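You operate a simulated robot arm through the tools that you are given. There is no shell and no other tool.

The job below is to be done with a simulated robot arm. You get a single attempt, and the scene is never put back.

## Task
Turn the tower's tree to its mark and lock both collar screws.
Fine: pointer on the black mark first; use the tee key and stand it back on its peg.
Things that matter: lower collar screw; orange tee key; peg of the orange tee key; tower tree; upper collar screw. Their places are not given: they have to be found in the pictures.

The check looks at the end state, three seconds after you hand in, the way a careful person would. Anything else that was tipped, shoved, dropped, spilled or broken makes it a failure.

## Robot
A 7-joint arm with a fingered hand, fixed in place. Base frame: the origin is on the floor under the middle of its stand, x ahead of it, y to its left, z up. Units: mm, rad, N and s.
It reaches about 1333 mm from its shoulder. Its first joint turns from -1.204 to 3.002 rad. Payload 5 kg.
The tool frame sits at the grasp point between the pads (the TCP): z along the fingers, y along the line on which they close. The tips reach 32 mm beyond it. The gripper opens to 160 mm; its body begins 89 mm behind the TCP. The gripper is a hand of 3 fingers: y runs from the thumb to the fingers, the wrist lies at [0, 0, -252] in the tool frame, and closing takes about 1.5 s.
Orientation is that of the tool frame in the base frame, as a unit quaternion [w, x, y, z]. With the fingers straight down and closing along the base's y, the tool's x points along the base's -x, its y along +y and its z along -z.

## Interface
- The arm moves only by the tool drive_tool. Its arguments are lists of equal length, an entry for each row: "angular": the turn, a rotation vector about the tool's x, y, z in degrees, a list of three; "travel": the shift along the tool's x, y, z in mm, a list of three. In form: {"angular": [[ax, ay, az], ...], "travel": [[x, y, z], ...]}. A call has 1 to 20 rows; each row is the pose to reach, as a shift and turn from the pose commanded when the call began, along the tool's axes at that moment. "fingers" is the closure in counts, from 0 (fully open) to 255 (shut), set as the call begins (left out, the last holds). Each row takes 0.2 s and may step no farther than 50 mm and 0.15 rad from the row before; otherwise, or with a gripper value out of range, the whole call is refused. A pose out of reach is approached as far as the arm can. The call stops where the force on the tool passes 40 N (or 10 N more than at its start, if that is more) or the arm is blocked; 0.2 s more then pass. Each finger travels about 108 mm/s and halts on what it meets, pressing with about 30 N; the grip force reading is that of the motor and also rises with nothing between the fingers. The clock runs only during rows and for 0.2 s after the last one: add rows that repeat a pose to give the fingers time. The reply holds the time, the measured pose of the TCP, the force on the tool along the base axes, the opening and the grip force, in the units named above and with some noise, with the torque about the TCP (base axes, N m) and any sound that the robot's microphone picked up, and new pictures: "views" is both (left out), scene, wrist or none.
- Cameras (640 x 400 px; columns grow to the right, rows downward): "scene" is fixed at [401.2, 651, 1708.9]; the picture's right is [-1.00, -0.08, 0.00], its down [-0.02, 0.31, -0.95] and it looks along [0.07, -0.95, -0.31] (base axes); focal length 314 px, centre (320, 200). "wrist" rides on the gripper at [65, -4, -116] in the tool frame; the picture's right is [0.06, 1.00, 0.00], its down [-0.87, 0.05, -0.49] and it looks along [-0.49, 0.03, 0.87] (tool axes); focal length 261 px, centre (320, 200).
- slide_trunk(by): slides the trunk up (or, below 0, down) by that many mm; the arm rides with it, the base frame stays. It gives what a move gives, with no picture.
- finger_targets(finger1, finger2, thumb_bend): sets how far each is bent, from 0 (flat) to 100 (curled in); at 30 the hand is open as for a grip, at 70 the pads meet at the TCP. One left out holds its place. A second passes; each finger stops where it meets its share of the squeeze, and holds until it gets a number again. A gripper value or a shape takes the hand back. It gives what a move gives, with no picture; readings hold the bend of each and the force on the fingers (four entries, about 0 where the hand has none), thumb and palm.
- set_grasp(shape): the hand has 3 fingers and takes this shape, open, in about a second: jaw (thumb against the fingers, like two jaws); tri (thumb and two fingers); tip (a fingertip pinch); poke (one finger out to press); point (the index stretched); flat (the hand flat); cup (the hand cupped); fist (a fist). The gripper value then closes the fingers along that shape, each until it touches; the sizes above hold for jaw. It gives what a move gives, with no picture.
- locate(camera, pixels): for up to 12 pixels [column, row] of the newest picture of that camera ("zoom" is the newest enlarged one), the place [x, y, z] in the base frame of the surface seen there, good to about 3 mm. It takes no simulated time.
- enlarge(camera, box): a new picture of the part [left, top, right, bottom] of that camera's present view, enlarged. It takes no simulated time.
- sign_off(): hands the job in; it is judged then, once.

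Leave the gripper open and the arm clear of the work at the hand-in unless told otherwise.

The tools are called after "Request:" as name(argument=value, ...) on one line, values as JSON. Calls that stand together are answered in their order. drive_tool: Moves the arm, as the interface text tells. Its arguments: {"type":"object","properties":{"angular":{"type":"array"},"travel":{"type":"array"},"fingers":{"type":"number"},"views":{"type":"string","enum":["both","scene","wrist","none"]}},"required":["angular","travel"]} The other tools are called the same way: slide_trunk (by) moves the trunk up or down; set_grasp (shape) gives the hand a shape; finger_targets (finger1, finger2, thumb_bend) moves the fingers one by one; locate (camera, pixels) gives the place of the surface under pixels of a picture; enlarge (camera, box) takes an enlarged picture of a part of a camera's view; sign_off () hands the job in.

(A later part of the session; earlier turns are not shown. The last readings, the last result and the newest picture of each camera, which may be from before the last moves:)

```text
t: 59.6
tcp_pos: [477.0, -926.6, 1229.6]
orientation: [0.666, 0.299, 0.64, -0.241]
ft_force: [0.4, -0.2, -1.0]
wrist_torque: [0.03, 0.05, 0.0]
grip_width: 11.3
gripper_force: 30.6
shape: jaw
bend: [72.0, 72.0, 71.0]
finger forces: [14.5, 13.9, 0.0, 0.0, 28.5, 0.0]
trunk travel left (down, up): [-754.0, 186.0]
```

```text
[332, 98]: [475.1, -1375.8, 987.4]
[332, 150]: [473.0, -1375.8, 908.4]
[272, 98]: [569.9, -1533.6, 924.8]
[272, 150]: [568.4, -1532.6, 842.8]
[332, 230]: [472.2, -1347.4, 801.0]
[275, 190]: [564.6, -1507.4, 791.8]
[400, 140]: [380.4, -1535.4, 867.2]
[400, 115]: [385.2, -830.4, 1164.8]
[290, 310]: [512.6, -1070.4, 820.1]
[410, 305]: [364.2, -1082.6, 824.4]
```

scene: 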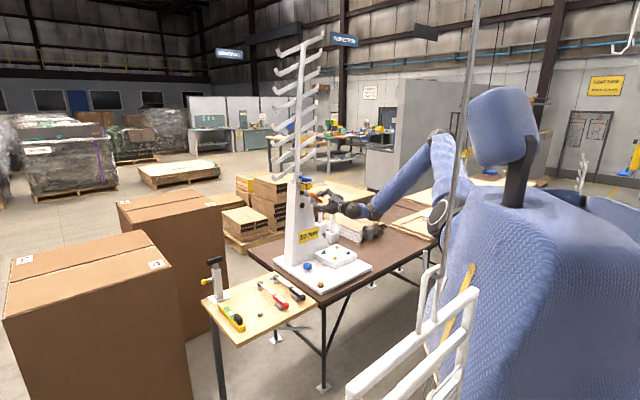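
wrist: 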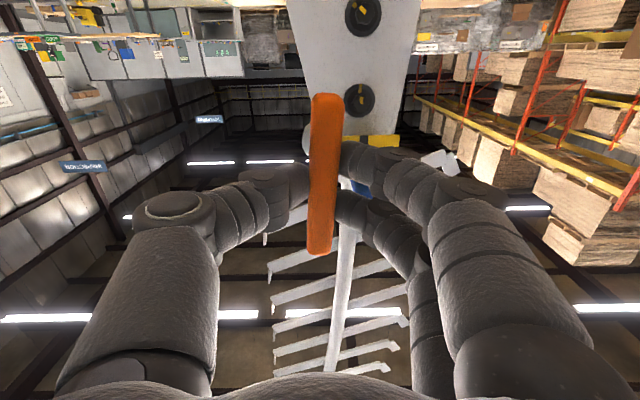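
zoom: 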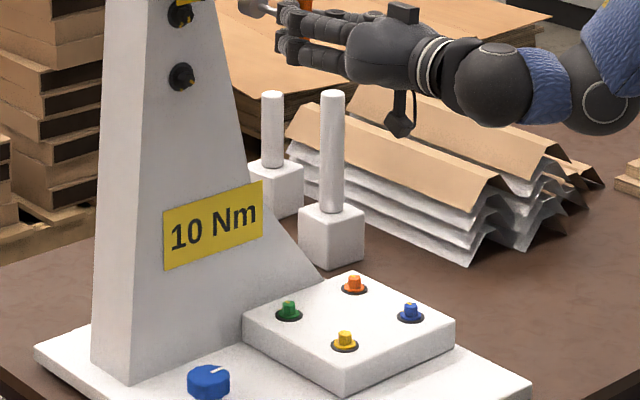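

The posts and box are far below/behind, no conflict. I move to the stand-off in front of the lower screw, then roll back to about −43°.

Request:
drive_tool(angular=[[0, 0, 0], [0, 0, 0], [0, 0, 0], [0, 0, 0], [0, 0, -8], [0, 0, -16], [0, 0, -24], [0, 0, -32], [0, 0, -40], [0, 0, -48], [0, 0, -48]], travel=[[25, 9, 0], [50, 17, 0], [75, 26, 0], [98, 33.8, 0], [98, 33.8, 0], [98, 33.8, 0], [98, 33.8, 0], [98, 33.8, 0], [98, 33.8, 0], [98, 33.8, 0], [98, 33.8, 0]], views="both")

Request:
enlarge(camera="scene", box=[298, 198, 314, 214])

Request:
enlarge(camera="wrist", box=[280, 85, 360, 165])

```text
t: 62.0
tcp_pos: [507.0, -895.0, 1134.4]
orientation: [0.509, 0.012, 0.706, -0.492]
ft_force: [-0.4, -0.1, -1.0]
wrist_torque: [0.02, -0.01, -0.02]
grip_width: 10.9
gripper_force: 30.1
shape: jaw
bend: [72.0, 72.0, 71.0]
finger forces: [14.7, 14.1, 0.0, 0.0, 28.1, 0.0]
trunk travel left (down, up): [-754.0, 186.0]
```

scene: 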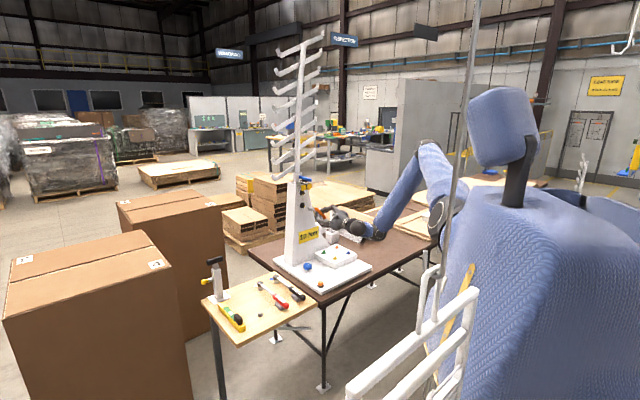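
wrist: 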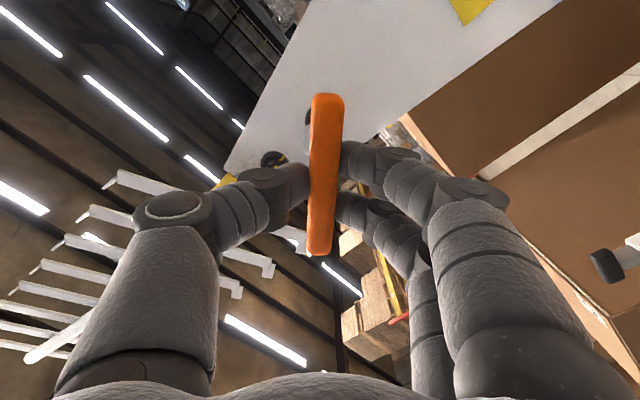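

```text
16.00 times, centred on (306, 206) of scene
```

zoom: 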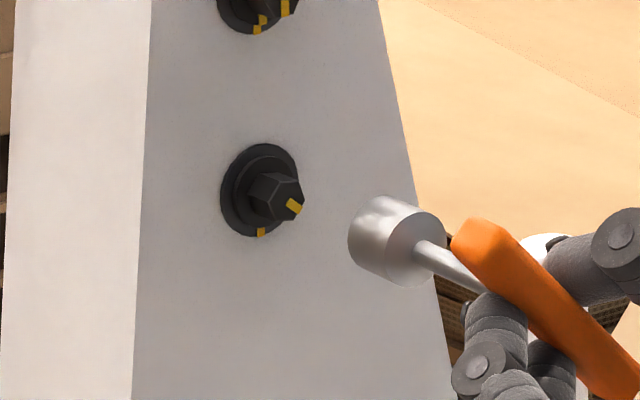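

```text
5.00 times, centred on (320, 125) of wrist
```

zoom: 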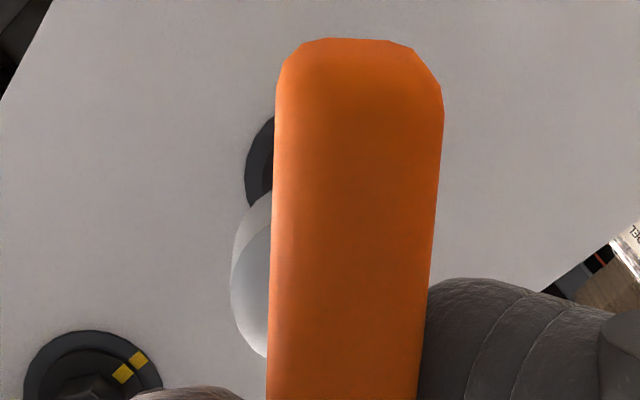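

Alignment at the lower screw is within ~1 mm; both views suggest shifting about −1.2 mm along tool x. I apply it and advance 32 mm for a closer check.

Request:
drive_tool(angular=[[0, 0, 0], [0, 0, 0], [0, 0, 0], [0, 0, 0]], travel=[[-0.6, 0, 8], [-1.2, 0, 18], [-1.2, 0, 32], [-1.2, 0, 32]], views="wrist")

Request:
enlarge(camera="scene", box=[298, 198, 314, 214])

Request:
enlarge(camera="wrist", box=[290, 95, 350, 155])

```text
t: 63.0
tcp_pos: [530.7, -916.5, 1135.8]
orientation: [0.51, 0.012, 0.706, -0.49]
ft_force: [-0.6, 0.1, 0.4]
wrist_torque: [0.01, 0.02, 0.0]
grip_width: 10.9
gripper_force: 29.9
shape: jaw
bend: [72.0, 72.0, 71.0]
finger forces: [14.5, 14.0, 0.1, 0.0, 28.2, 0.0]
trunk travel left (down, up): [-754.0, 186.0]
```

wrist: 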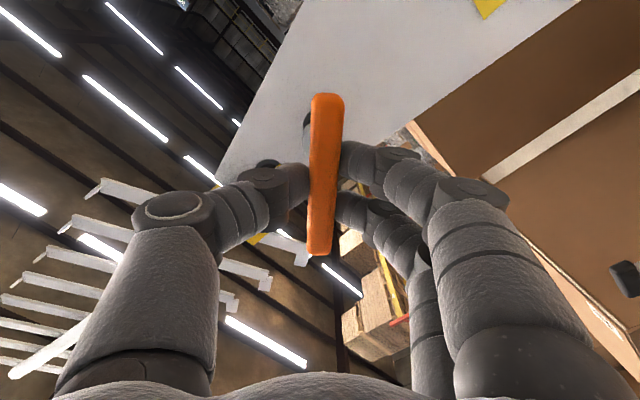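

```text
16.00 times, centred on (306, 206) of scene
```

zoom: 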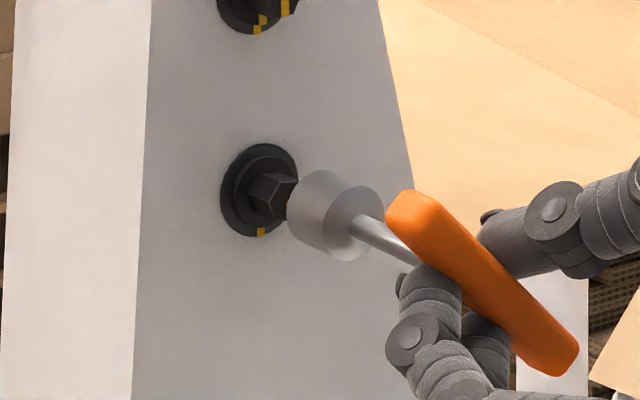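

```text
6.67 times, centred on (320, 125) of wrist
```

zoom: 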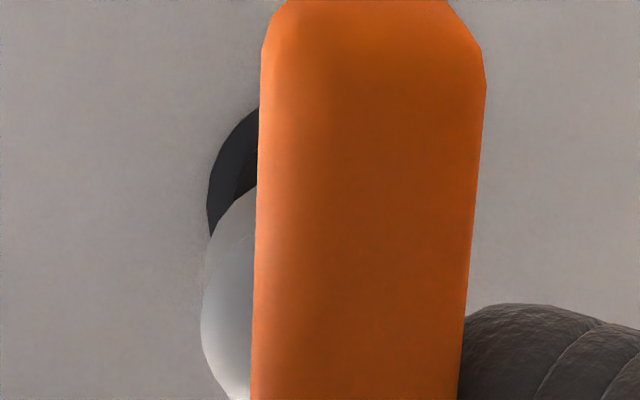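

The key has shifted ~1.3 mm toward the thumb in my grip after the first screw. I correct by (+1.0,+1.1) mm in tool x,y and advance 8 mm, then look again.

Request:
drive_tool(angular=[[0, 0, 0], [0, 0, 0], [0, 0, 0]], travel=[[0.5, 0.6, 2], [1.0, 1.1, 8], [1.0, 1.1, 8]], views="wrist")

Request:
enlarge(camera="scene", box=[298, 198, 314, 214])

Request:
enlarge(camera="wrist", box=[290, 95, 350, 155])

```text
t: 63.8
tcp_pos: [535.9, -922.9, 1134.3]
orientation: [0.51, 0.013, 0.706, -0.491]
ft_force: [1.2, 0.8, -1.1]
wrist_torque: [0.02, 0.01, -0.03]
grip_width: 11.3
gripper_force: 29.9
shape: jaw
bend: [72.0, 72.0, 71.0]
finger forces: [14.5, 14.1, 0.1, 0.0, 28.0, 0.0]
trunk travel left (down, up): [-754.0, 186.0]
```

wrist: 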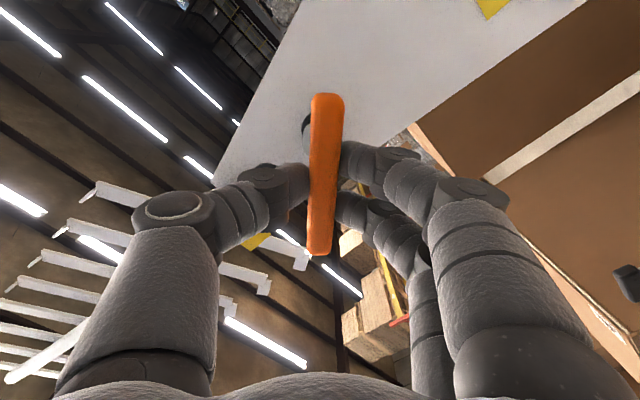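

```text
16.00 times, centred on (306, 206) of scene
```

zoom: 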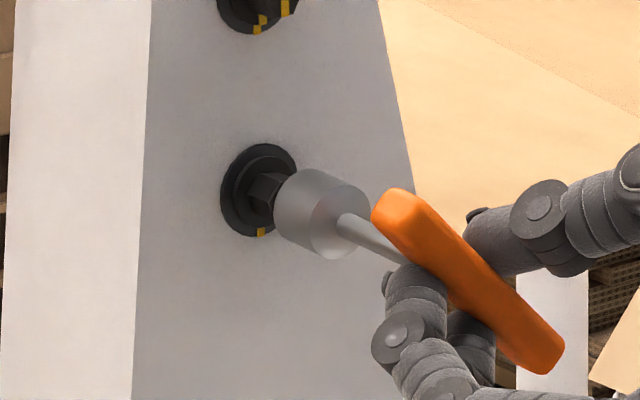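

```text
6.67 times, centred on (320, 125) of wrist
```

zoom: 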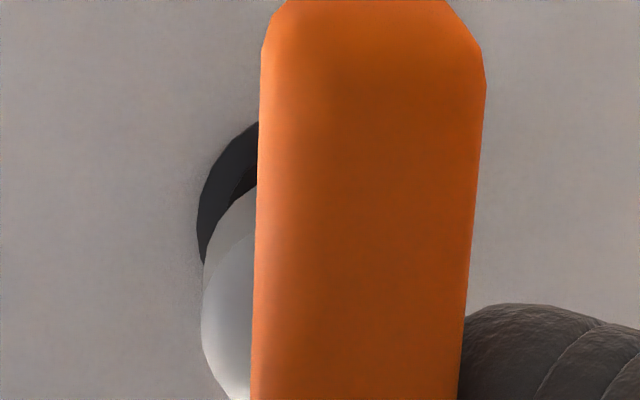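

Now aligned within ~0.6 mm. I add +0.5 mm in tool x and advance slowly 12 mm in 2 mm steps onto the lower hex.

Request:
drive_tool(angular=[[0, 0, 0], [0, 0, 0], [0, 0, 0], [0, 0, 0], [0, 0, 0], [0, 0, 0], [0, 0, 0]], travel=[[0.5, 0.2, 0], [0.5, 0.2, 2], [0.5, 0.2, 4], [0.5, 0.2, 6], [0.5, 0.2, 8], [0.5, 0.2, 10], [0.5, 0.2, 12]], views="wrist")

Request:
enlarge(camera="scene", box=[298, 198, 314, 214])

Request:
enlarge(camera="wrist", box=[290, 95, 350, 155])

```text
t: 65.4
tcp_pos: [543.5, -931.6, 1134.1]
orientation: [0.51, 0.012, 0.706, -0.491]
ft_force: [-0.1, -0.2, -0.9]
wrist_torque: [0.04, 0.0, 0.02]
grip_width: 11.0
gripper_force: 29.9
shape: jaw
bend: [72.0, 72.0, 71.0]
finger forces: [14.6, 14.1, 0.0, 0.1, 28.1, 0.1]
trunk travel left (down, up): [-754.0, 186.0]
```

wrist: 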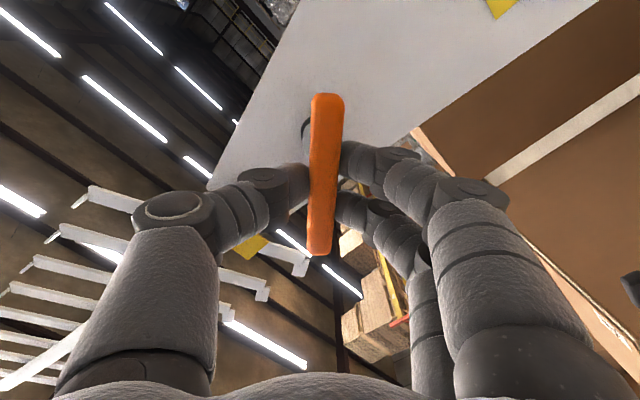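

```text
16.00 times, centred on (306, 206) of scene
```

zoom: 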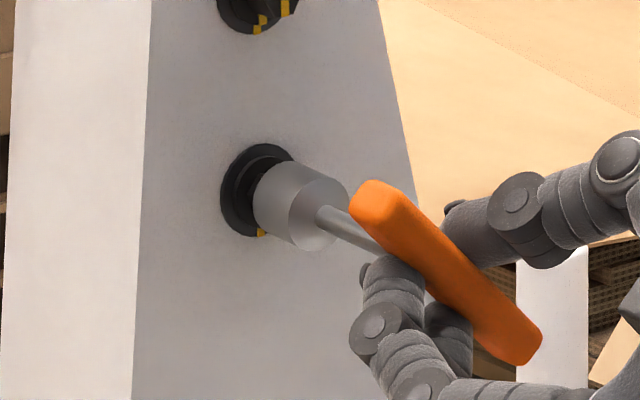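

```text
6.67 times, centred on (320, 125) of wrist
```

zoom: 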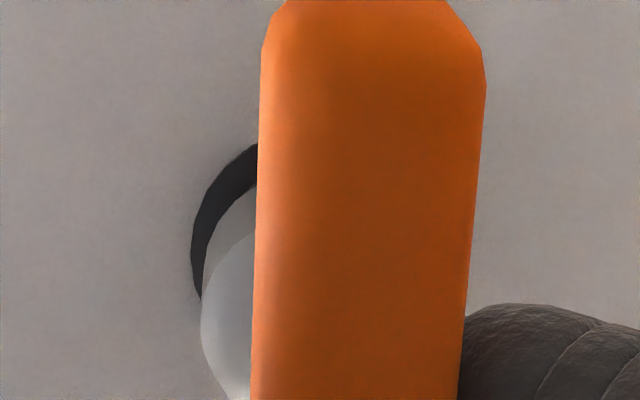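

Sliding on with no force again. I continue 8 mm in 2 mm steps until it seats.

Request:
drive_tool(angular=[[0, 0, 0], [0, 0, 0], [0, 0, 0], [0, 0, 0], [0, 0, 0]], travel=[[0, 0, 2], [0, 0, 4], [0, 0, 6], [0, 0, 7], [0, 0, 8]], views="none")

```text
t: 66.6
tcp_pos: [548.2, -936.6, 1135.0]
orientation: [0.51, 0.013, 0.706, -0.491]
ft_force: [-0.3, 1.2, -0.9]
wrist_torque: [0.04, 0.03, -0.02]
grip_width: 11.0
gripper_force: 29.7
shape: jaw
bend: [72.0, 72.0, 71.0]
finger forces: [14.7, 14.1, 0.1, 0.0, 28.1, 0.0]
trunk travel left (down, up): [-754.0, 186.0]
```

Overlap is now ~10 mm without axial load. I add 1 mm and turn clockwise 40° in 4° steps.

Request:
drive_tool(angular=[[0, 0, 0], [0, 0, 4], [0, 0, 8], [0, 0, 12], [0, 0, 16], [0, 0, 20], [0, 0, 24], [0, 0, 28], [0, 0, 32], [0, 0, 36], [0, 0, 40]], travel=[[0, 0, 1], [0, 0, 1], [0, 0, 1], [0, 0, 1], [0, 0, 1], [0, 0, 1], [0, 0, 1], [0, 0, 1], [0, 0, 1], [0, 0, 1], [0, 0, 1]], views="wrist")

Request:
enlarge(camera="wrist", box=[290, 95, 350, 155])

```text
t: 69.0
tcp_pos: [549.5, -935.9, 1134.3]
orientation: [0.647, 0.254, 0.658, -0.288]
ft_force: [-4.9, 8.0, 3.3]
wrist_torque: [-0.2, 0.12, 0.09]
grip_width: 11.3
gripper_force: 29.8
shape: jaw
bend: [72.0, 72.0, 71.0]
finger forces: [14.0, 17.6, 0.0, 0.1, 29.2, 0.0]
trunk travel left (down, up): [-754.0, 186.0]
```

wrist: 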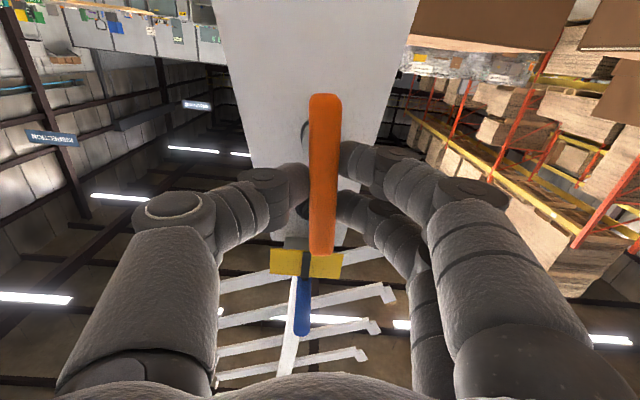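

```text
6.67 times, centred on (320, 125) of wrist
```

zoom: 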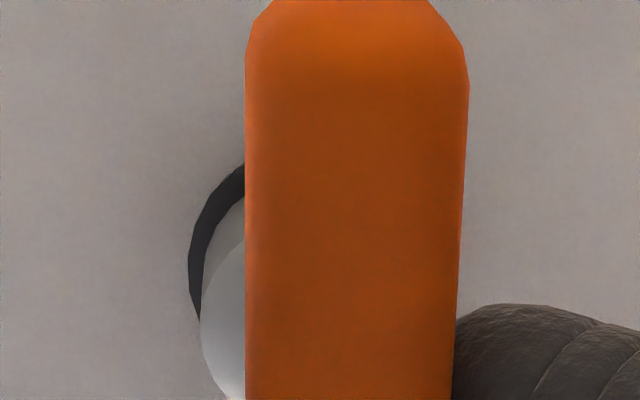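

Turning well (torque ≈0.22 Nm). Extrapolating from the upper screw, about 10° more of hand rotation puts this one on its mark; I go in 2° steps.

Request:
drive_tool(angular=[[0, 0, 2], [0, 0, 4], [0, 0, 6], [0, 0, 8], [0, 0, 10], [0, 0, 10]], travel=[[0, 0, -0.5], [0, 0, -0.5], [0, 0, -0.5], [0, 0, -0.5], [0, 0, -0.5], [0, 0, -0.5]], views="wrist")

Request:
enlarge(camera="wrist", box=[290, 95, 350, 155])

Request:
enlarge(camera="scene", box=[298, 198, 314, 214])

```text
t: 70.4
tcp_pos: [549.9, -935.9, 1134.7]
orientation: [0.67, 0.31, 0.634, -0.23]
ft_force: [-2.3, 5.8, 4.5]
wrist_torque: [-0.15, 0.06, 0.07]
grip_width: 11.2
gripper_force: 29.6
shape: jaw
bend: [72.0, 71.0, 71.0]
finger forces: [14.3, 16.7, 0.1, 0.1, 29.0, 0.0]
trunk travel left (down, up): [-754.0, 186.0]
```

wrist: 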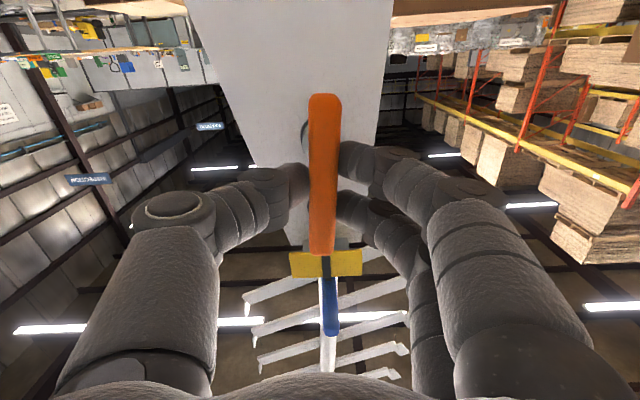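

```text
6.67 times, centred on (320, 125) of wrist
```

zoom: 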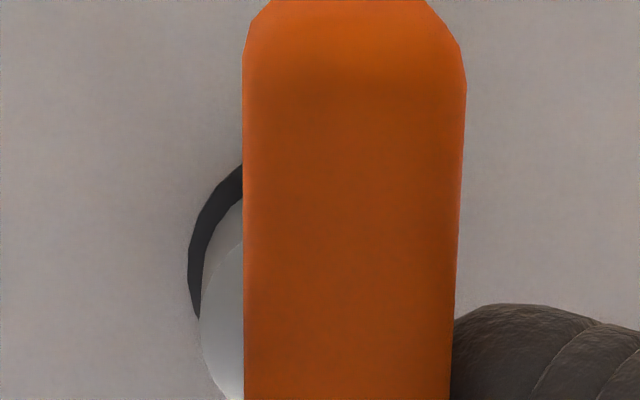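

```text
16.00 times, centred on (306, 206) of scene
```

zoom: 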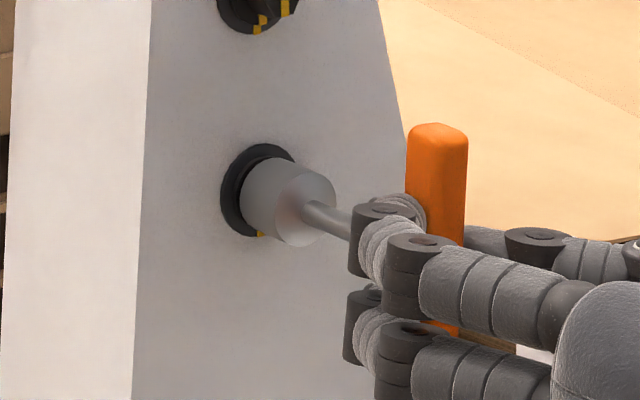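

Still no stop; hand at ~+7°. I withdraw 60 mm, then shift 40 mm sideways/25 mm up to read the lower screw.

Request:
drive_tool(angular=[[0, 0, 0], [0, 0, 0], [0, 0, 0], [0, 0, 0], [0, 0, 0], [0, 0, 0], [0, 0, 0], [0, 0, 0], [0, 0, 0]], travel=[[0, 0, -5], [0, 0, -12], [0, 0, -22], [0, 0, -40], [0, 0, -60], [-8, -13, -60], [-16, -26, -60], [-25, -40, -60], [-25, -40, -60]], views="wrist")

Request:
enlarge(camera="wrist", box=[330, 60, 390, 120])

Request:
enlarge(camera="scene", box=[298, 192, 314, 208])

```text
t: 72.4
tcp_pos: [478.2, -922.8, 1153.8]
orientation: [0.67, 0.309, 0.635, -0.229]
ft_force: [-0.1, -0.3, -1.6]
wrist_torque: [0.0, 0.03, 0.0]
grip_width: 11.0
gripper_force: 30.2
shape: jaw
bend: [71.0, 71.0, 71.0]
finger forces: [14.6, 14.0, 0.1, 0.1, 28.7, 0.0]
trunk travel left (down, up): [-754.0, 186.0]
```

wrist: 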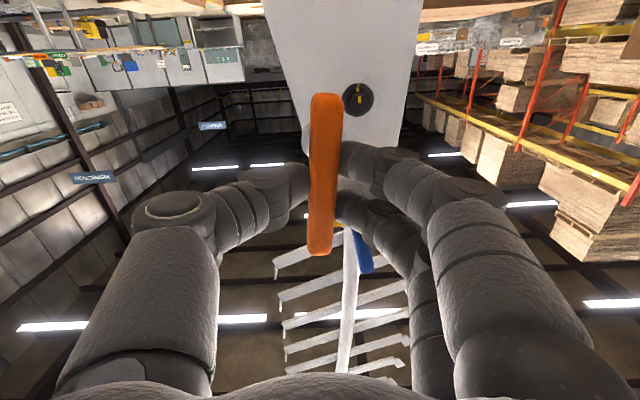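

```text
6.67 times, centred on (360, 90) of wrist
```

zoom: 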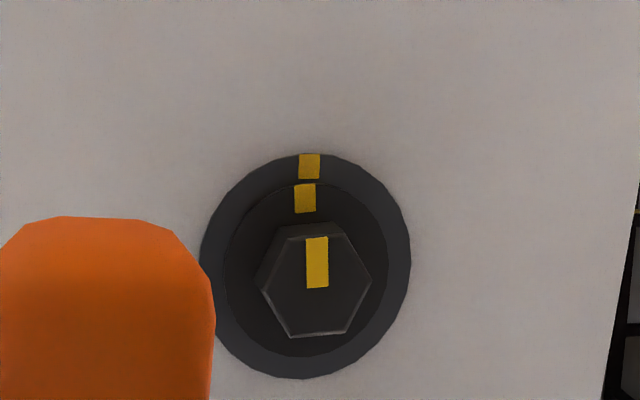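

```text
16.00 times, centred on (306, 200) of scene
```

zoom: 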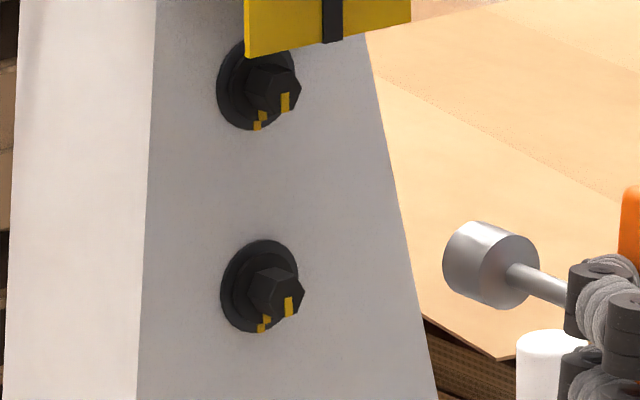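

Lower screw's indicator is ~3–4° short of the ring mark (upper ~1.6° short). I retrace onto the lower screw at the same roll and turn it about 4° more.

Request:
drive_tool(angular=[[0, 0, 0], [0, 0, 0], [0, 0, 0], [0, 0, 0], [0, 0, 0], [0, 0, 0], [0, 0, 0], [0, 0, 0], [0, 0, 0], [0, 0, 0]], travel=[[8, 13, 0], [16, 26, 0], [25, 40, 0], [25, 40, 15], [25, 40, 32], [25, 40, 42], [25, 40, 48], [25, 40, 53], [25, 40, 57], [25, 40, 60]], views="wrist")

Request:
enlarge(camera="scene", box=[298, 198, 314, 214])

```text
t: 74.4
tcp_pos: [542.4, -930.5, 1132.1]
orientation: [0.668, 0.31, 0.637, -0.229]
ft_force: [-29.1, 25.4, -2.4]
wrist_torque: [-0.12, -0.03, -0.06]
grip_width: 13.9
gripper_force: 30.6
shape: jaw
bend: [72.0, 72.0, 72.0]
finger forces: [16.7, 19.1, 0.1, 0.0, 40.2, 0.0]
trunk travel left (down, up): [-754.0, 186.0]
stopped in row 9: the force on the tool passed its limit at 45 N (the readings are from after the stop); the commanded pose is now the measured one
```

wrist: 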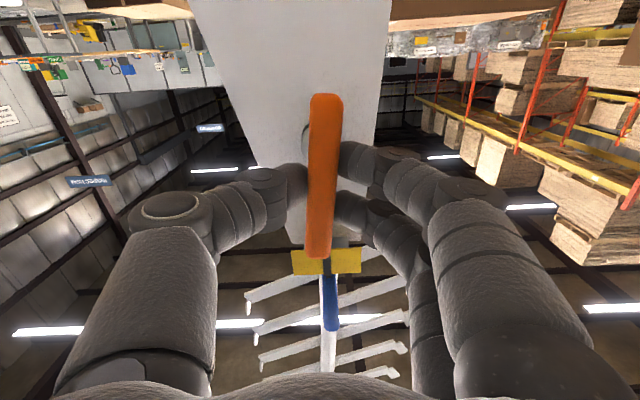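

```text
16.00 times, centred on (306, 206) of scene
```

zoom: 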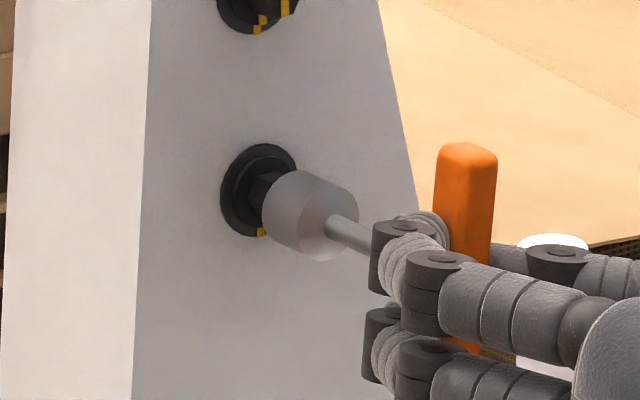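

The socket missed: it's ~2.5 mm low and pressed on the hex face (stopped at ~40 N). I back off 14 mm and check how the key sits in the hand.

Request:
drive_tool(angular=[[0, 0, 0], [0, 0, 0], [0, 0, 0], [0, 0, 0]], travel=[[0, 0, -4], [0, 0, -9], [0, 0, -14], [0, 0, -14]], views="wrist")

Request:
enlarge(camera="scene", box=[298, 198, 314, 214])

Request:
enlarge(camera="wrist", box=[290, 95, 350, 155])

Request:
enlarge(camera="wrist", box=[240, 90, 400, 270])

```text
t: 75.4
tcp_pos: [535.6, -924.2, 1131.9]
orientation: [0.669, 0.309, 0.637, -0.229]
ft_force: [-0.8, -0.7, -0.9]
wrist_torque: [0.03, 0.02, 0.02]
grip_width: 12.3
gripper_force: 30.2
shape: jaw
bend: [72.0, 72.0, 71.0]
finger forces: [14.2, 13.8, 0.1, 0.1, 28.2, 0.0]
trunk travel left (down, up): [-754.0, 186.0]
```

wrist: 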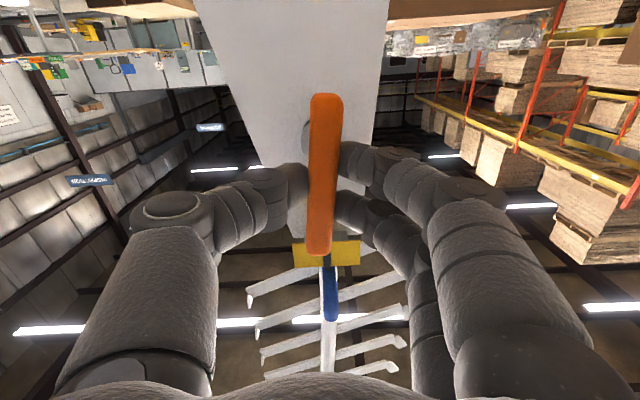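

```text
16.00 times, centred on (306, 206) of scene
```

zoom: 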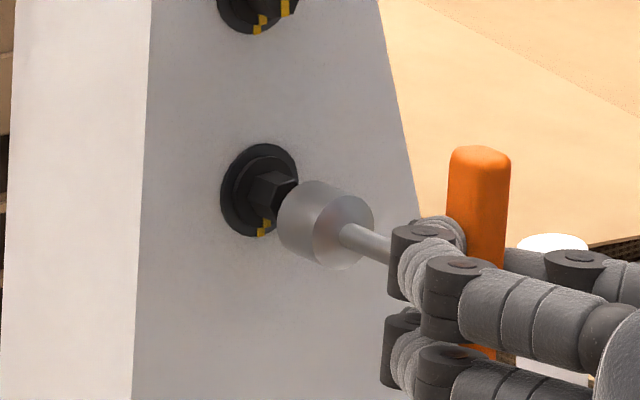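

```text
6.67 times, centred on (320, 125) of wrist
```

zoom: 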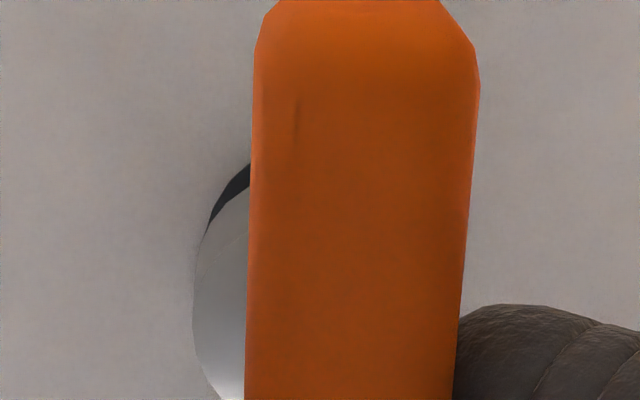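

```text
2.22 times, centred on (320, 180) of wrist
```

zoom: 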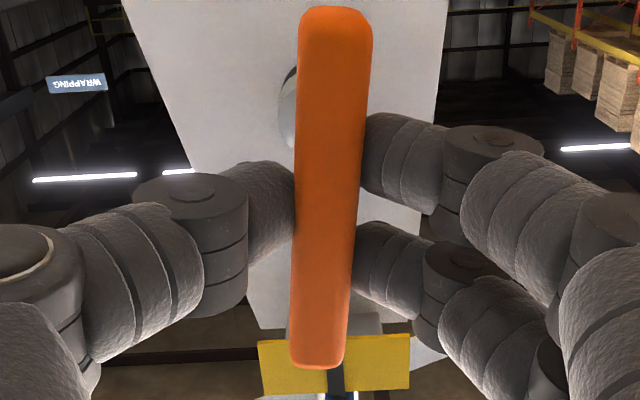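

Key still well gripped but ~1.8 mm toward the thumb, and the arm sits ~4 mm low relative to the screw (both views agree). I correct by (−4.0,+1.8) mm in tool x,y, staying 10 mm clear.

Request:
drive_tool(angular=[[0, 0, 0], [0, 0, 0], [0, 0, 0], [0, 0, 0]], travel=[[-1.5, 0.6, 0], [-3, 1.2, 0], [-4, 1.8, 0], [-4, 1.8, 0]], views="wrist")

Request:
enlarge(camera="scene", box=[298, 198, 314, 214])

Request:
enlarge(camera="wrist", box=[290, 95, 350, 155])

```text
t: 76.4
tcp_pos: [537.5, -923.9, 1135.6]
orientation: [0.668, 0.31, 0.636, -0.229]
ft_force: [0.4, 0.5, -0.1]
wrist_torque: [0.04, 0.03, 0.01]
grip_width: 12.3
gripper_force: 30.2
shape: jaw
bend: [72.0, 72.0, 71.0]
finger forces: [14.2, 13.8, 0.1, 0.0, 28.1, 0.0]
trunk travel left (down, up): [-754.0, 186.0]
```

wrist: 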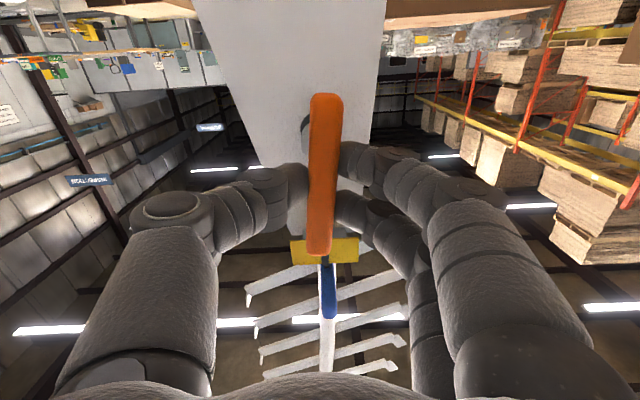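

```text
16.00 times, centred on (306, 206) of scene
```

zoom: 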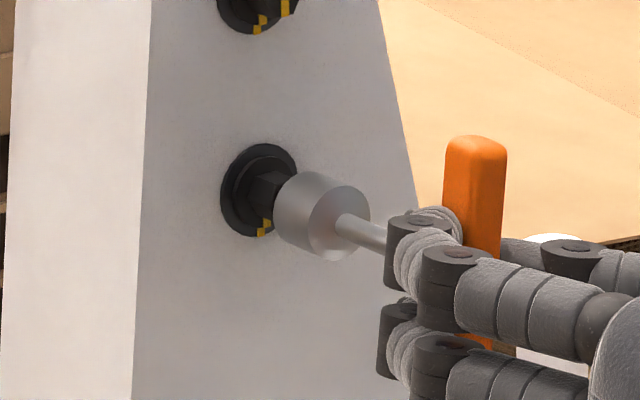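

```text
6.67 times, centred on (320, 125) of wrist
```

zoom: 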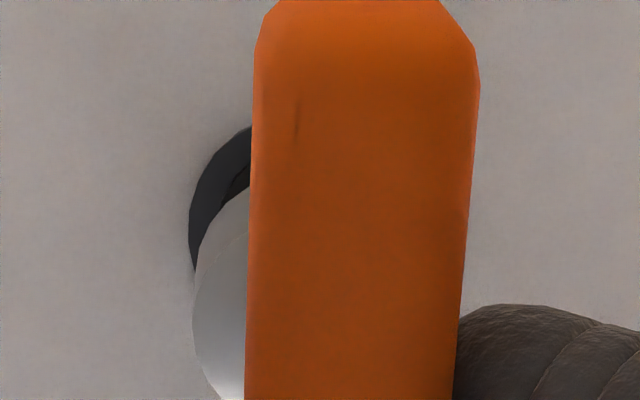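

Ring and socket are now concentric in the wrist view (±0.3 mm); scene suggests ~0.5 mm higher. I advance 9 mm in 1.5 mm steps with a 0.4 mm lift.

Request:
drive_tool(angular=[[0, 0, 0], [0, 0, 0], [0, 0, 0], [0, 0, 0], [0, 0, 0], [0, 0, 0], [0, 0, 0]], travel=[[-0.4, 0, 0], [-0.4, 0, 1.5], [-0.4, 0, 3], [-0.4, 0, 4.5], [-0.4, 0, 6], [-0.4, 0, 7.5], [-0.4, 0, 9]], views="none")

```text
t: 78.0
tcp_pos: [543.2, -928.7, 1135.0]
orientation: [0.668, 0.312, 0.635, -0.23]
ft_force: [0.6, 0.5, -1.0]
wrist_torque: [0.05, 0.04, 0.0]
grip_width: 12.4
gripper_force: 30.1
shape: jaw
bend: [72.0, 72.0, 71.0]
finger forces: [14.2, 13.8, 0.1, 0.0, 28.1, 0.0]
trunk travel left (down, up): [-754.0, 186.0]
```

No force yet at n≈−1041. I continue 3 mm and watch.

Request:
drive_tool(angular=[[0, 0, 0], [0, 0, 0], [0, 0, 0]], travel=[[0, 0, 1.5], [0, 0, 3], [0, 0, 3]], views="none")

```text
t: 78.8
tcp_pos: [545.6, -931.0, 1136.0]
orientation: [0.668, 0.311, 0.636, -0.23]
ft_force: [-0.2, -0.4, -1.3]
wrist_torque: [0.0, 0.04, 0.0]
grip_width: 12.4
gripper_force: 30.2
shape: jaw
bend: [72.0, 72.0, 71.0]
finger forces: [14.2, 13.8, 0.0, 0.1, 28.1, 0.0]
trunk travel left (down, up): [-754.0, 186.0]
```

Past the earlier contact point with no force, so it's going over the hex. I continue 6 mm.

Request:
drive_tool(angular=[[0, 0, 0], [0, 0, 0], [0, 0, 0], [0, 0, 0]], travel=[[0, 0, 2], [0, 0, 4], [0, 0, 6], [0, 0, 6]], views="wrist")

Request:
enlarge(camera="scene", box=[298, 198, 314, 214])

Request:
enlarge(camera="wrist", box=[290, 95, 350, 155])

```text
t: 79.8
tcp_pos: [549.8, -934.8, 1135.3]
orientation: [0.668, 0.31, 0.636, -0.23]
ft_force: [1.0, -1.3, -1.3]
wrist_torque: [0.03, 0.02, 0.01]
grip_width: 12.5
gripper_force: 30.0
shape: jaw
bend: [72.0, 72.0, 71.0]
finger forces: [14.1, 13.9, 0.0, 0.1, 28.2, 0.0]
trunk travel left (down, up): [-754.0, 186.0]
```

wrist: 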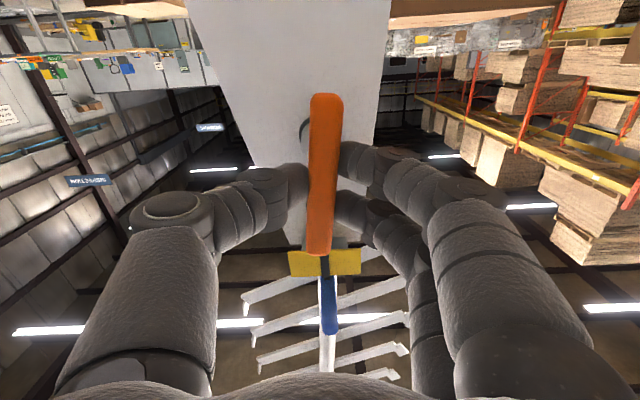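

```text
16.00 times, centred on (306, 206) of scene
```

zoom: 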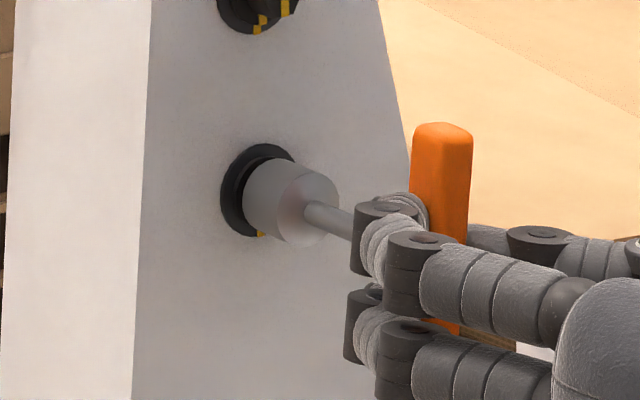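

```text
6.67 times, centred on (320, 125) of wrist
```

zoom: 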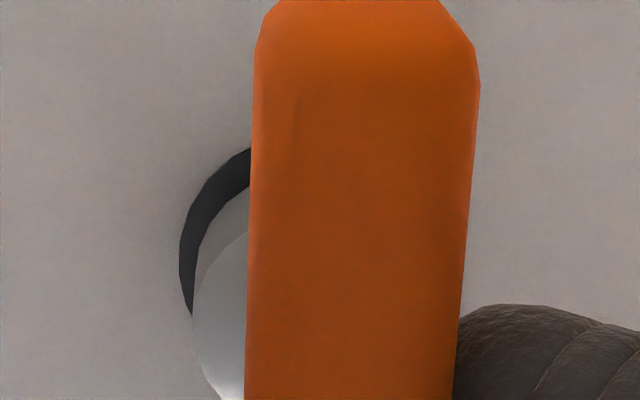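

Engaged again (~10 mm overlap, no side force). I turn 4° more in 1° steps.

Request:
drive_tool(angular=[[0, 0, 1], [0, 0, 2], [0, 0, 3], [0, 0, 4], [0, 0, 4]], travel=[[0, 0, 0], [0, 0, 0], [0, 0, 0], [0, 0, 0], [0, 0, 0]], views="wrist")

Request:
enlarge(camera="wrist", box=[290, 95, 350, 155])

```text
t: 81.0
tcp_pos: [549.8, -935.9, 1134.7]
orientation: [0.676, 0.333, 0.625, -0.205]
ft_force: [-0.2, -1.0, -2.2]
wrist_torque: [0.02, 0.0, 0.02]
grip_width: 12.1
gripper_force: 30.0
shape: jaw
bend: [72.0, 72.0, 71.0]
finger forces: [14.2, 13.7, 0.0, 0.1, 28.2, 0.0]
trunk travel left (down, up): [-754.0, 186.0]
```

wrist: 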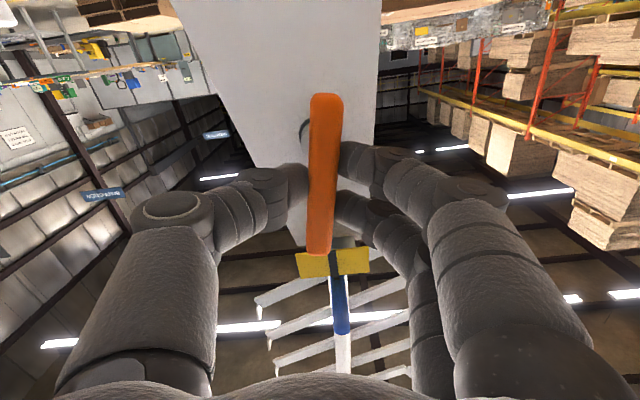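

```text
6.67 times, centred on (320, 125) of wrist
```

zoom: 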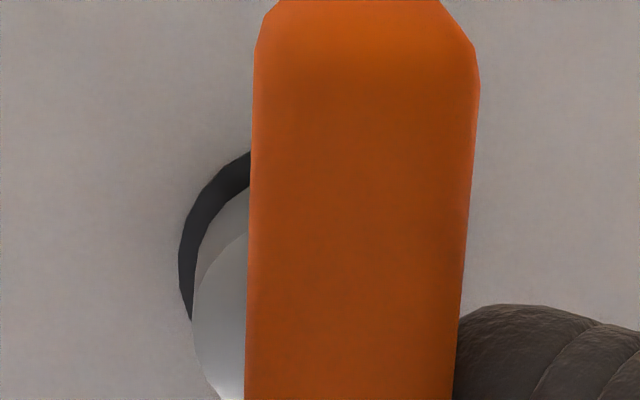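

No torque yet: the play between socket and hex is not taken up. I turn 4° more and watch for torque.

Request:
drive_tool(angular=[[0, 0, 1], [0, 0, 2], [0, 0, 3], [0, 0, 3]], travel=[[0, 0, 0], [0, 0, 0], [0, 0, 0], [0, 0, 0]], views="none")

```text
t: 82.0
tcp_pos: [549.1, -935.8, 1136.1]
orientation: [0.681, 0.349, 0.616, -0.188]
ft_force: [0.4, 0.0, -0.8]
wrist_torque: [0.04, 0.01, 0.0]
grip_width: 12.5
gripper_force: 29.9
shape: jaw
bend: [72.0, 72.0, 71.0]
finger forces: [14.2, 13.8, 0.0, 0.0, 28.2, 0.0]
trunk travel left (down, up): [-754.0, 186.0]
```

Request:
drive_tool(angular=[[0, 0, 1], [0, 0, 2], [0, 0, 2]], travel=[[0, 0, 0], [0, 0, 0], [0, 0, 0]], views="wrist")

Request:
enlarge(camera="wrist", box=[290, 95, 350, 155])

Request:
enlarge(camera="scene", box=[298, 198, 314, 214])

```text
t: 82.8
tcp_pos: [549.7, -935.5, 1135.9]
orientation: [0.684, 0.36, 0.609, -0.176]
ft_force: [0.6, -0.1, -0.8]
wrist_torque: [0.04, 0.04, 0.0]
grip_width: 12.5
gripper_force: 30.2
shape: jaw
bend: [72.0, 72.0, 71.0]
finger forces: [14.2, 13.8, 0.0, 0.0, 28.3, 0.0]
trunk travel left (down, up): [-754.0, 186.0]
```

wrist: 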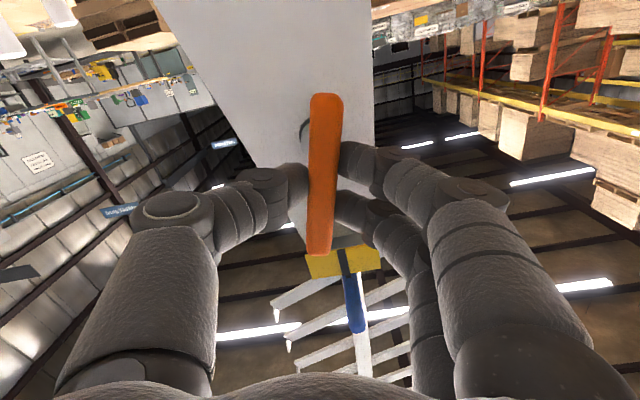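

```text
6.67 times, centred on (320, 125) of wrist
```

zoom: 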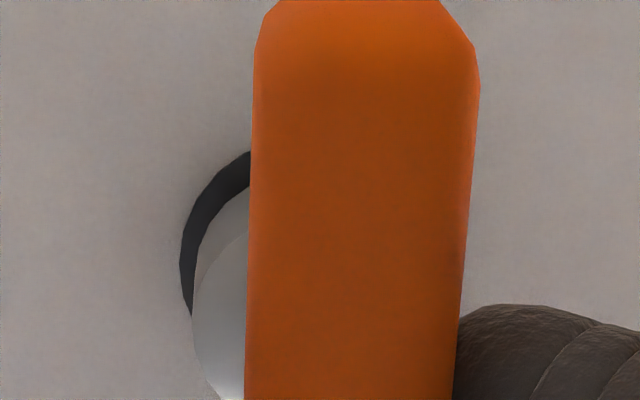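

```text
16.00 times, centred on (306, 206) of scene
```

zoom: 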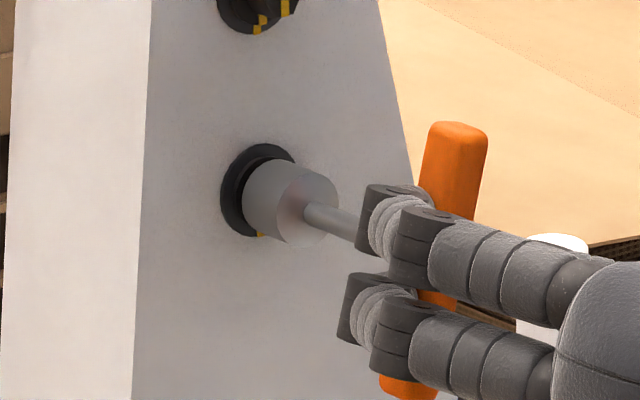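

Still no torque after 9°. I withdraw and look at the lower screw again before doing anything more.

Request:
drive_tool(angular=[[0, 0, 0], [0, 0, 0], [0, 0, 0], [0, 0, 0], [0, 0, 0], [0, 0, 0], [0, 0, 0], [0, 0, 0], [0, 0, 0]], travel=[[0, 0, -5], [0, 0, -12], [0, 0, -22], [0, 0, -40], [0, 0, -60], [-8, -13, -60], [-16, -26, -60], [-25, -40, -60], [-25, -40, -60]], views="wrist")

Request:
enlarge(camera="wrist", box=[330, 60, 390, 120])

Request:
enlarge(camera="scene", box=[298, 192, 314, 208])

```text
t: 84.8
tcp_pos: [475.0, -925.3, 1149.2]
orientation: [0.684, 0.359, 0.61, -0.175]
ft_force: [-0.6, 0.4, -0.5]
wrist_torque: [0.05, 0.01, -0.01]
grip_width: 12.3
gripper_force: 30.2
shape: jaw
bend: [72.0, 72.0, 71.0]
finger forces: [14.1, 13.9, 0.0, 0.0, 28.1, 0.0]
trunk travel left (down, up): [-754.0, 186.0]
```

wrist: 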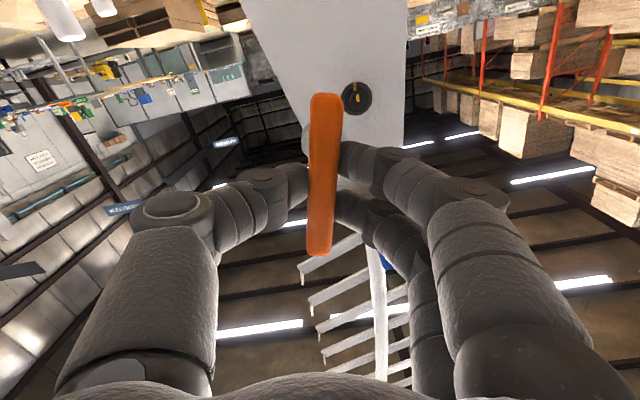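

```text
6.67 times, centred on (360, 90) of wrist
```

zoom: 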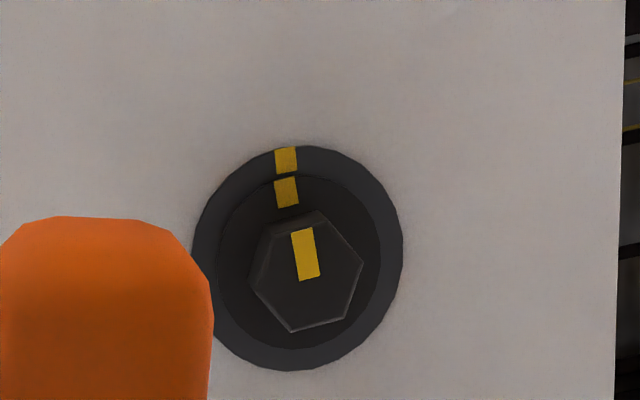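

```text
16.00 times, centred on (306, 200) of scene
```

zoom: 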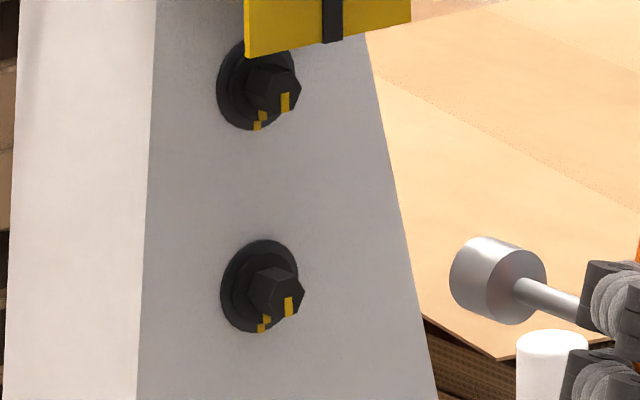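

The lower screw hasn't moved: the key was spinning free because it wasn't deep enough this time (it was pushed ~2 mm back in my grip). I return in line with the screw, roll back 11° to match the hex, and approach to just short of the hex for a check.

Request:
drive_tool(angular=[[0, 0, 0], [0, 0, 0], [0, 0, 0], [0, 0, -5.5], [0, 0, -11], [0, 0, -11], [0, 0, -11], [0, 0, -11], [0, 0, -11]], travel=[[8, 13, 0], [16, 26, 0], [25, 40, 0], [25, 40, 0], [25, 40, 0], [25, 40, 15], [25, 40, 30], [25, 40, 42], [25, 40, 42]], views="wrist")

Request:
enlarge(camera="scene", box=[298, 198, 314, 214])

Request:
enlarge(camera="wrist", box=[290, 95, 350, 155])

```text
t: 86.8
tcp_pos: [536.7, -923.9, 1136.5]
orientation: [0.664, 0.3, 0.641, -0.24]
ft_force: [-0.1, 0.7, -0.7]
wrist_torque: [0.03, 0.02, -0.01]
grip_width: 12.2
gripper_force: 29.8
shape: jaw
bend: [72.0, 72.0, 71.0]
finger forces: [14.3, 13.8, 0.1, 0.0, 28.0, 0.0]
trunk travel left (down, up): [-754.0, 186.0]
```

wrist: 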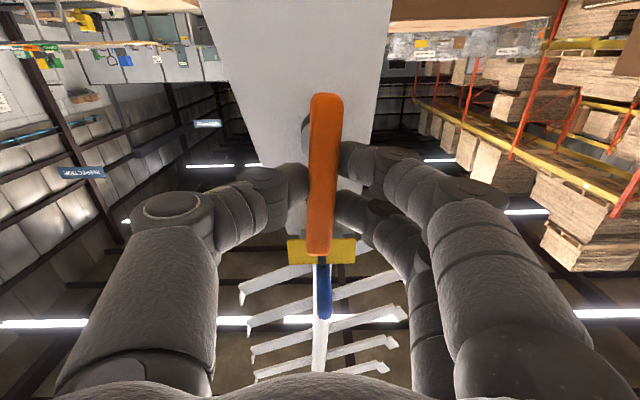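

```text
16.00 times, centred on (306, 206) of scene
```

zoom: 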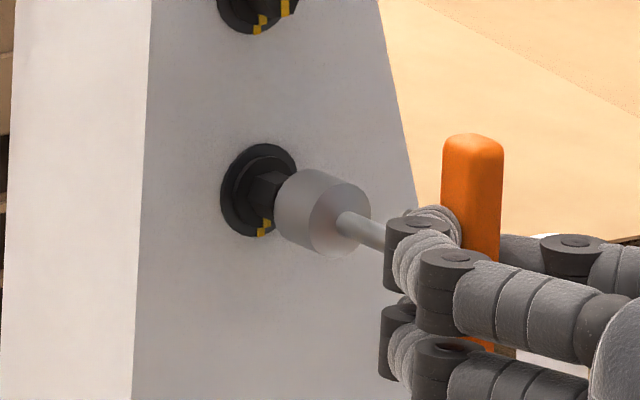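

```text
6.67 times, centred on (320, 125) of wrist
```

zoom: 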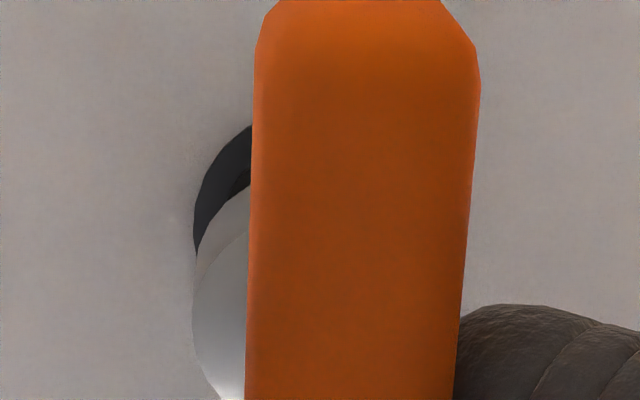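

Alignment nearly perfect; a +0.6 mm tweak in y. I advance 12 mm in 1.5–2 mm steps.

Request:
drive_tool(angular=[[0, 0, 0], [0, 0, 0], [0, 0, 0], [0, 0, 0], [0, 0, 0], [0, 0, 0], [0, 0, 0], [0, 0, 0]], travel=[[0.2, 0.6, 0], [0.2, 0.6, 2], [0.2, 0.6, 4], [0.2, 0.6, 6], [0.2, 0.6, 8], [0.2, 0.6, 10], [0.2, 0.6, 12], [0.2, 0.6, 12]], views="none")

```text
t: 88.6
tcp_pos: [546.3, -930.6, 1136.0]
orientation: [0.664, 0.3, 0.641, -0.24]
ft_force: [-0.2, -0.4, -1.2]
wrist_torque: [0.01, -0.02, -0.02]
grip_width: 12.1
gripper_force: 30.0
shape: jaw
bend: [72.0, 72.0, 71.0]
finger forces: [14.1, 13.8, 0.0, 0.1, 28.1, 0.0]
trunk travel left (down, up): [-754.0, 186.0]
```

Request:
drive_tool(angular=[[0, 0, 0], [0, 0, 0], [0, 0, 0], [0, 0, 0], [0, 0, 0]], travel=[[0, 0, 2], [0, 0, 4], [0, 0, 6], [0, 0, 7.5], [0, 0, 7.5]], views="none")

```text
t: 89.8
tcp_pos: [551.4, -935.8, 1136.6]
orientation: [0.665, 0.298, 0.642, -0.24]
ft_force: [-1.7, 0.9, -2.2]
wrist_torque: [0.03, 0.03, -0.02]
grip_width: 12.2
gripper_force: 29.5
shape: jaw
bend: [72.0, 72.0, 71.0]
finger forces: [14.2, 13.9, 0.0, 0.0, 28.5, 0.0]
trunk travel left (down, up): [-754.0, 186.0]
```

Slight axial contact (≈2 N) at n≈−1052. I press 1 mm further to seat it, then turn a few degrees.

Request:
drive_tool(angular=[[0, 0, 0], [0, 0, 0], [0, 0, 0]], travel=[[0, 0, 0.7], [0, 0, 1.4], [0, 0, 1.4]], views="none")

```text
t: 90.6
tcp_pos: [551.9, -938.2, 1135.8]
orientation: [0.663, 0.3, 0.641, -0.243]
ft_force: [-9.1, 11.2, -5.9]
wrist_torque: [0.11, 0.13, 0.07]
grip_width: 12.2
gripper_force: 30.0
shape: jaw
bend: [72.0, 72.0, 71.0]
finger forces: [15.7, 15.0, 0.0, 0.1, 30.0, 0.0]
trunk travel left (down, up): [-754.0, 186.0]
```

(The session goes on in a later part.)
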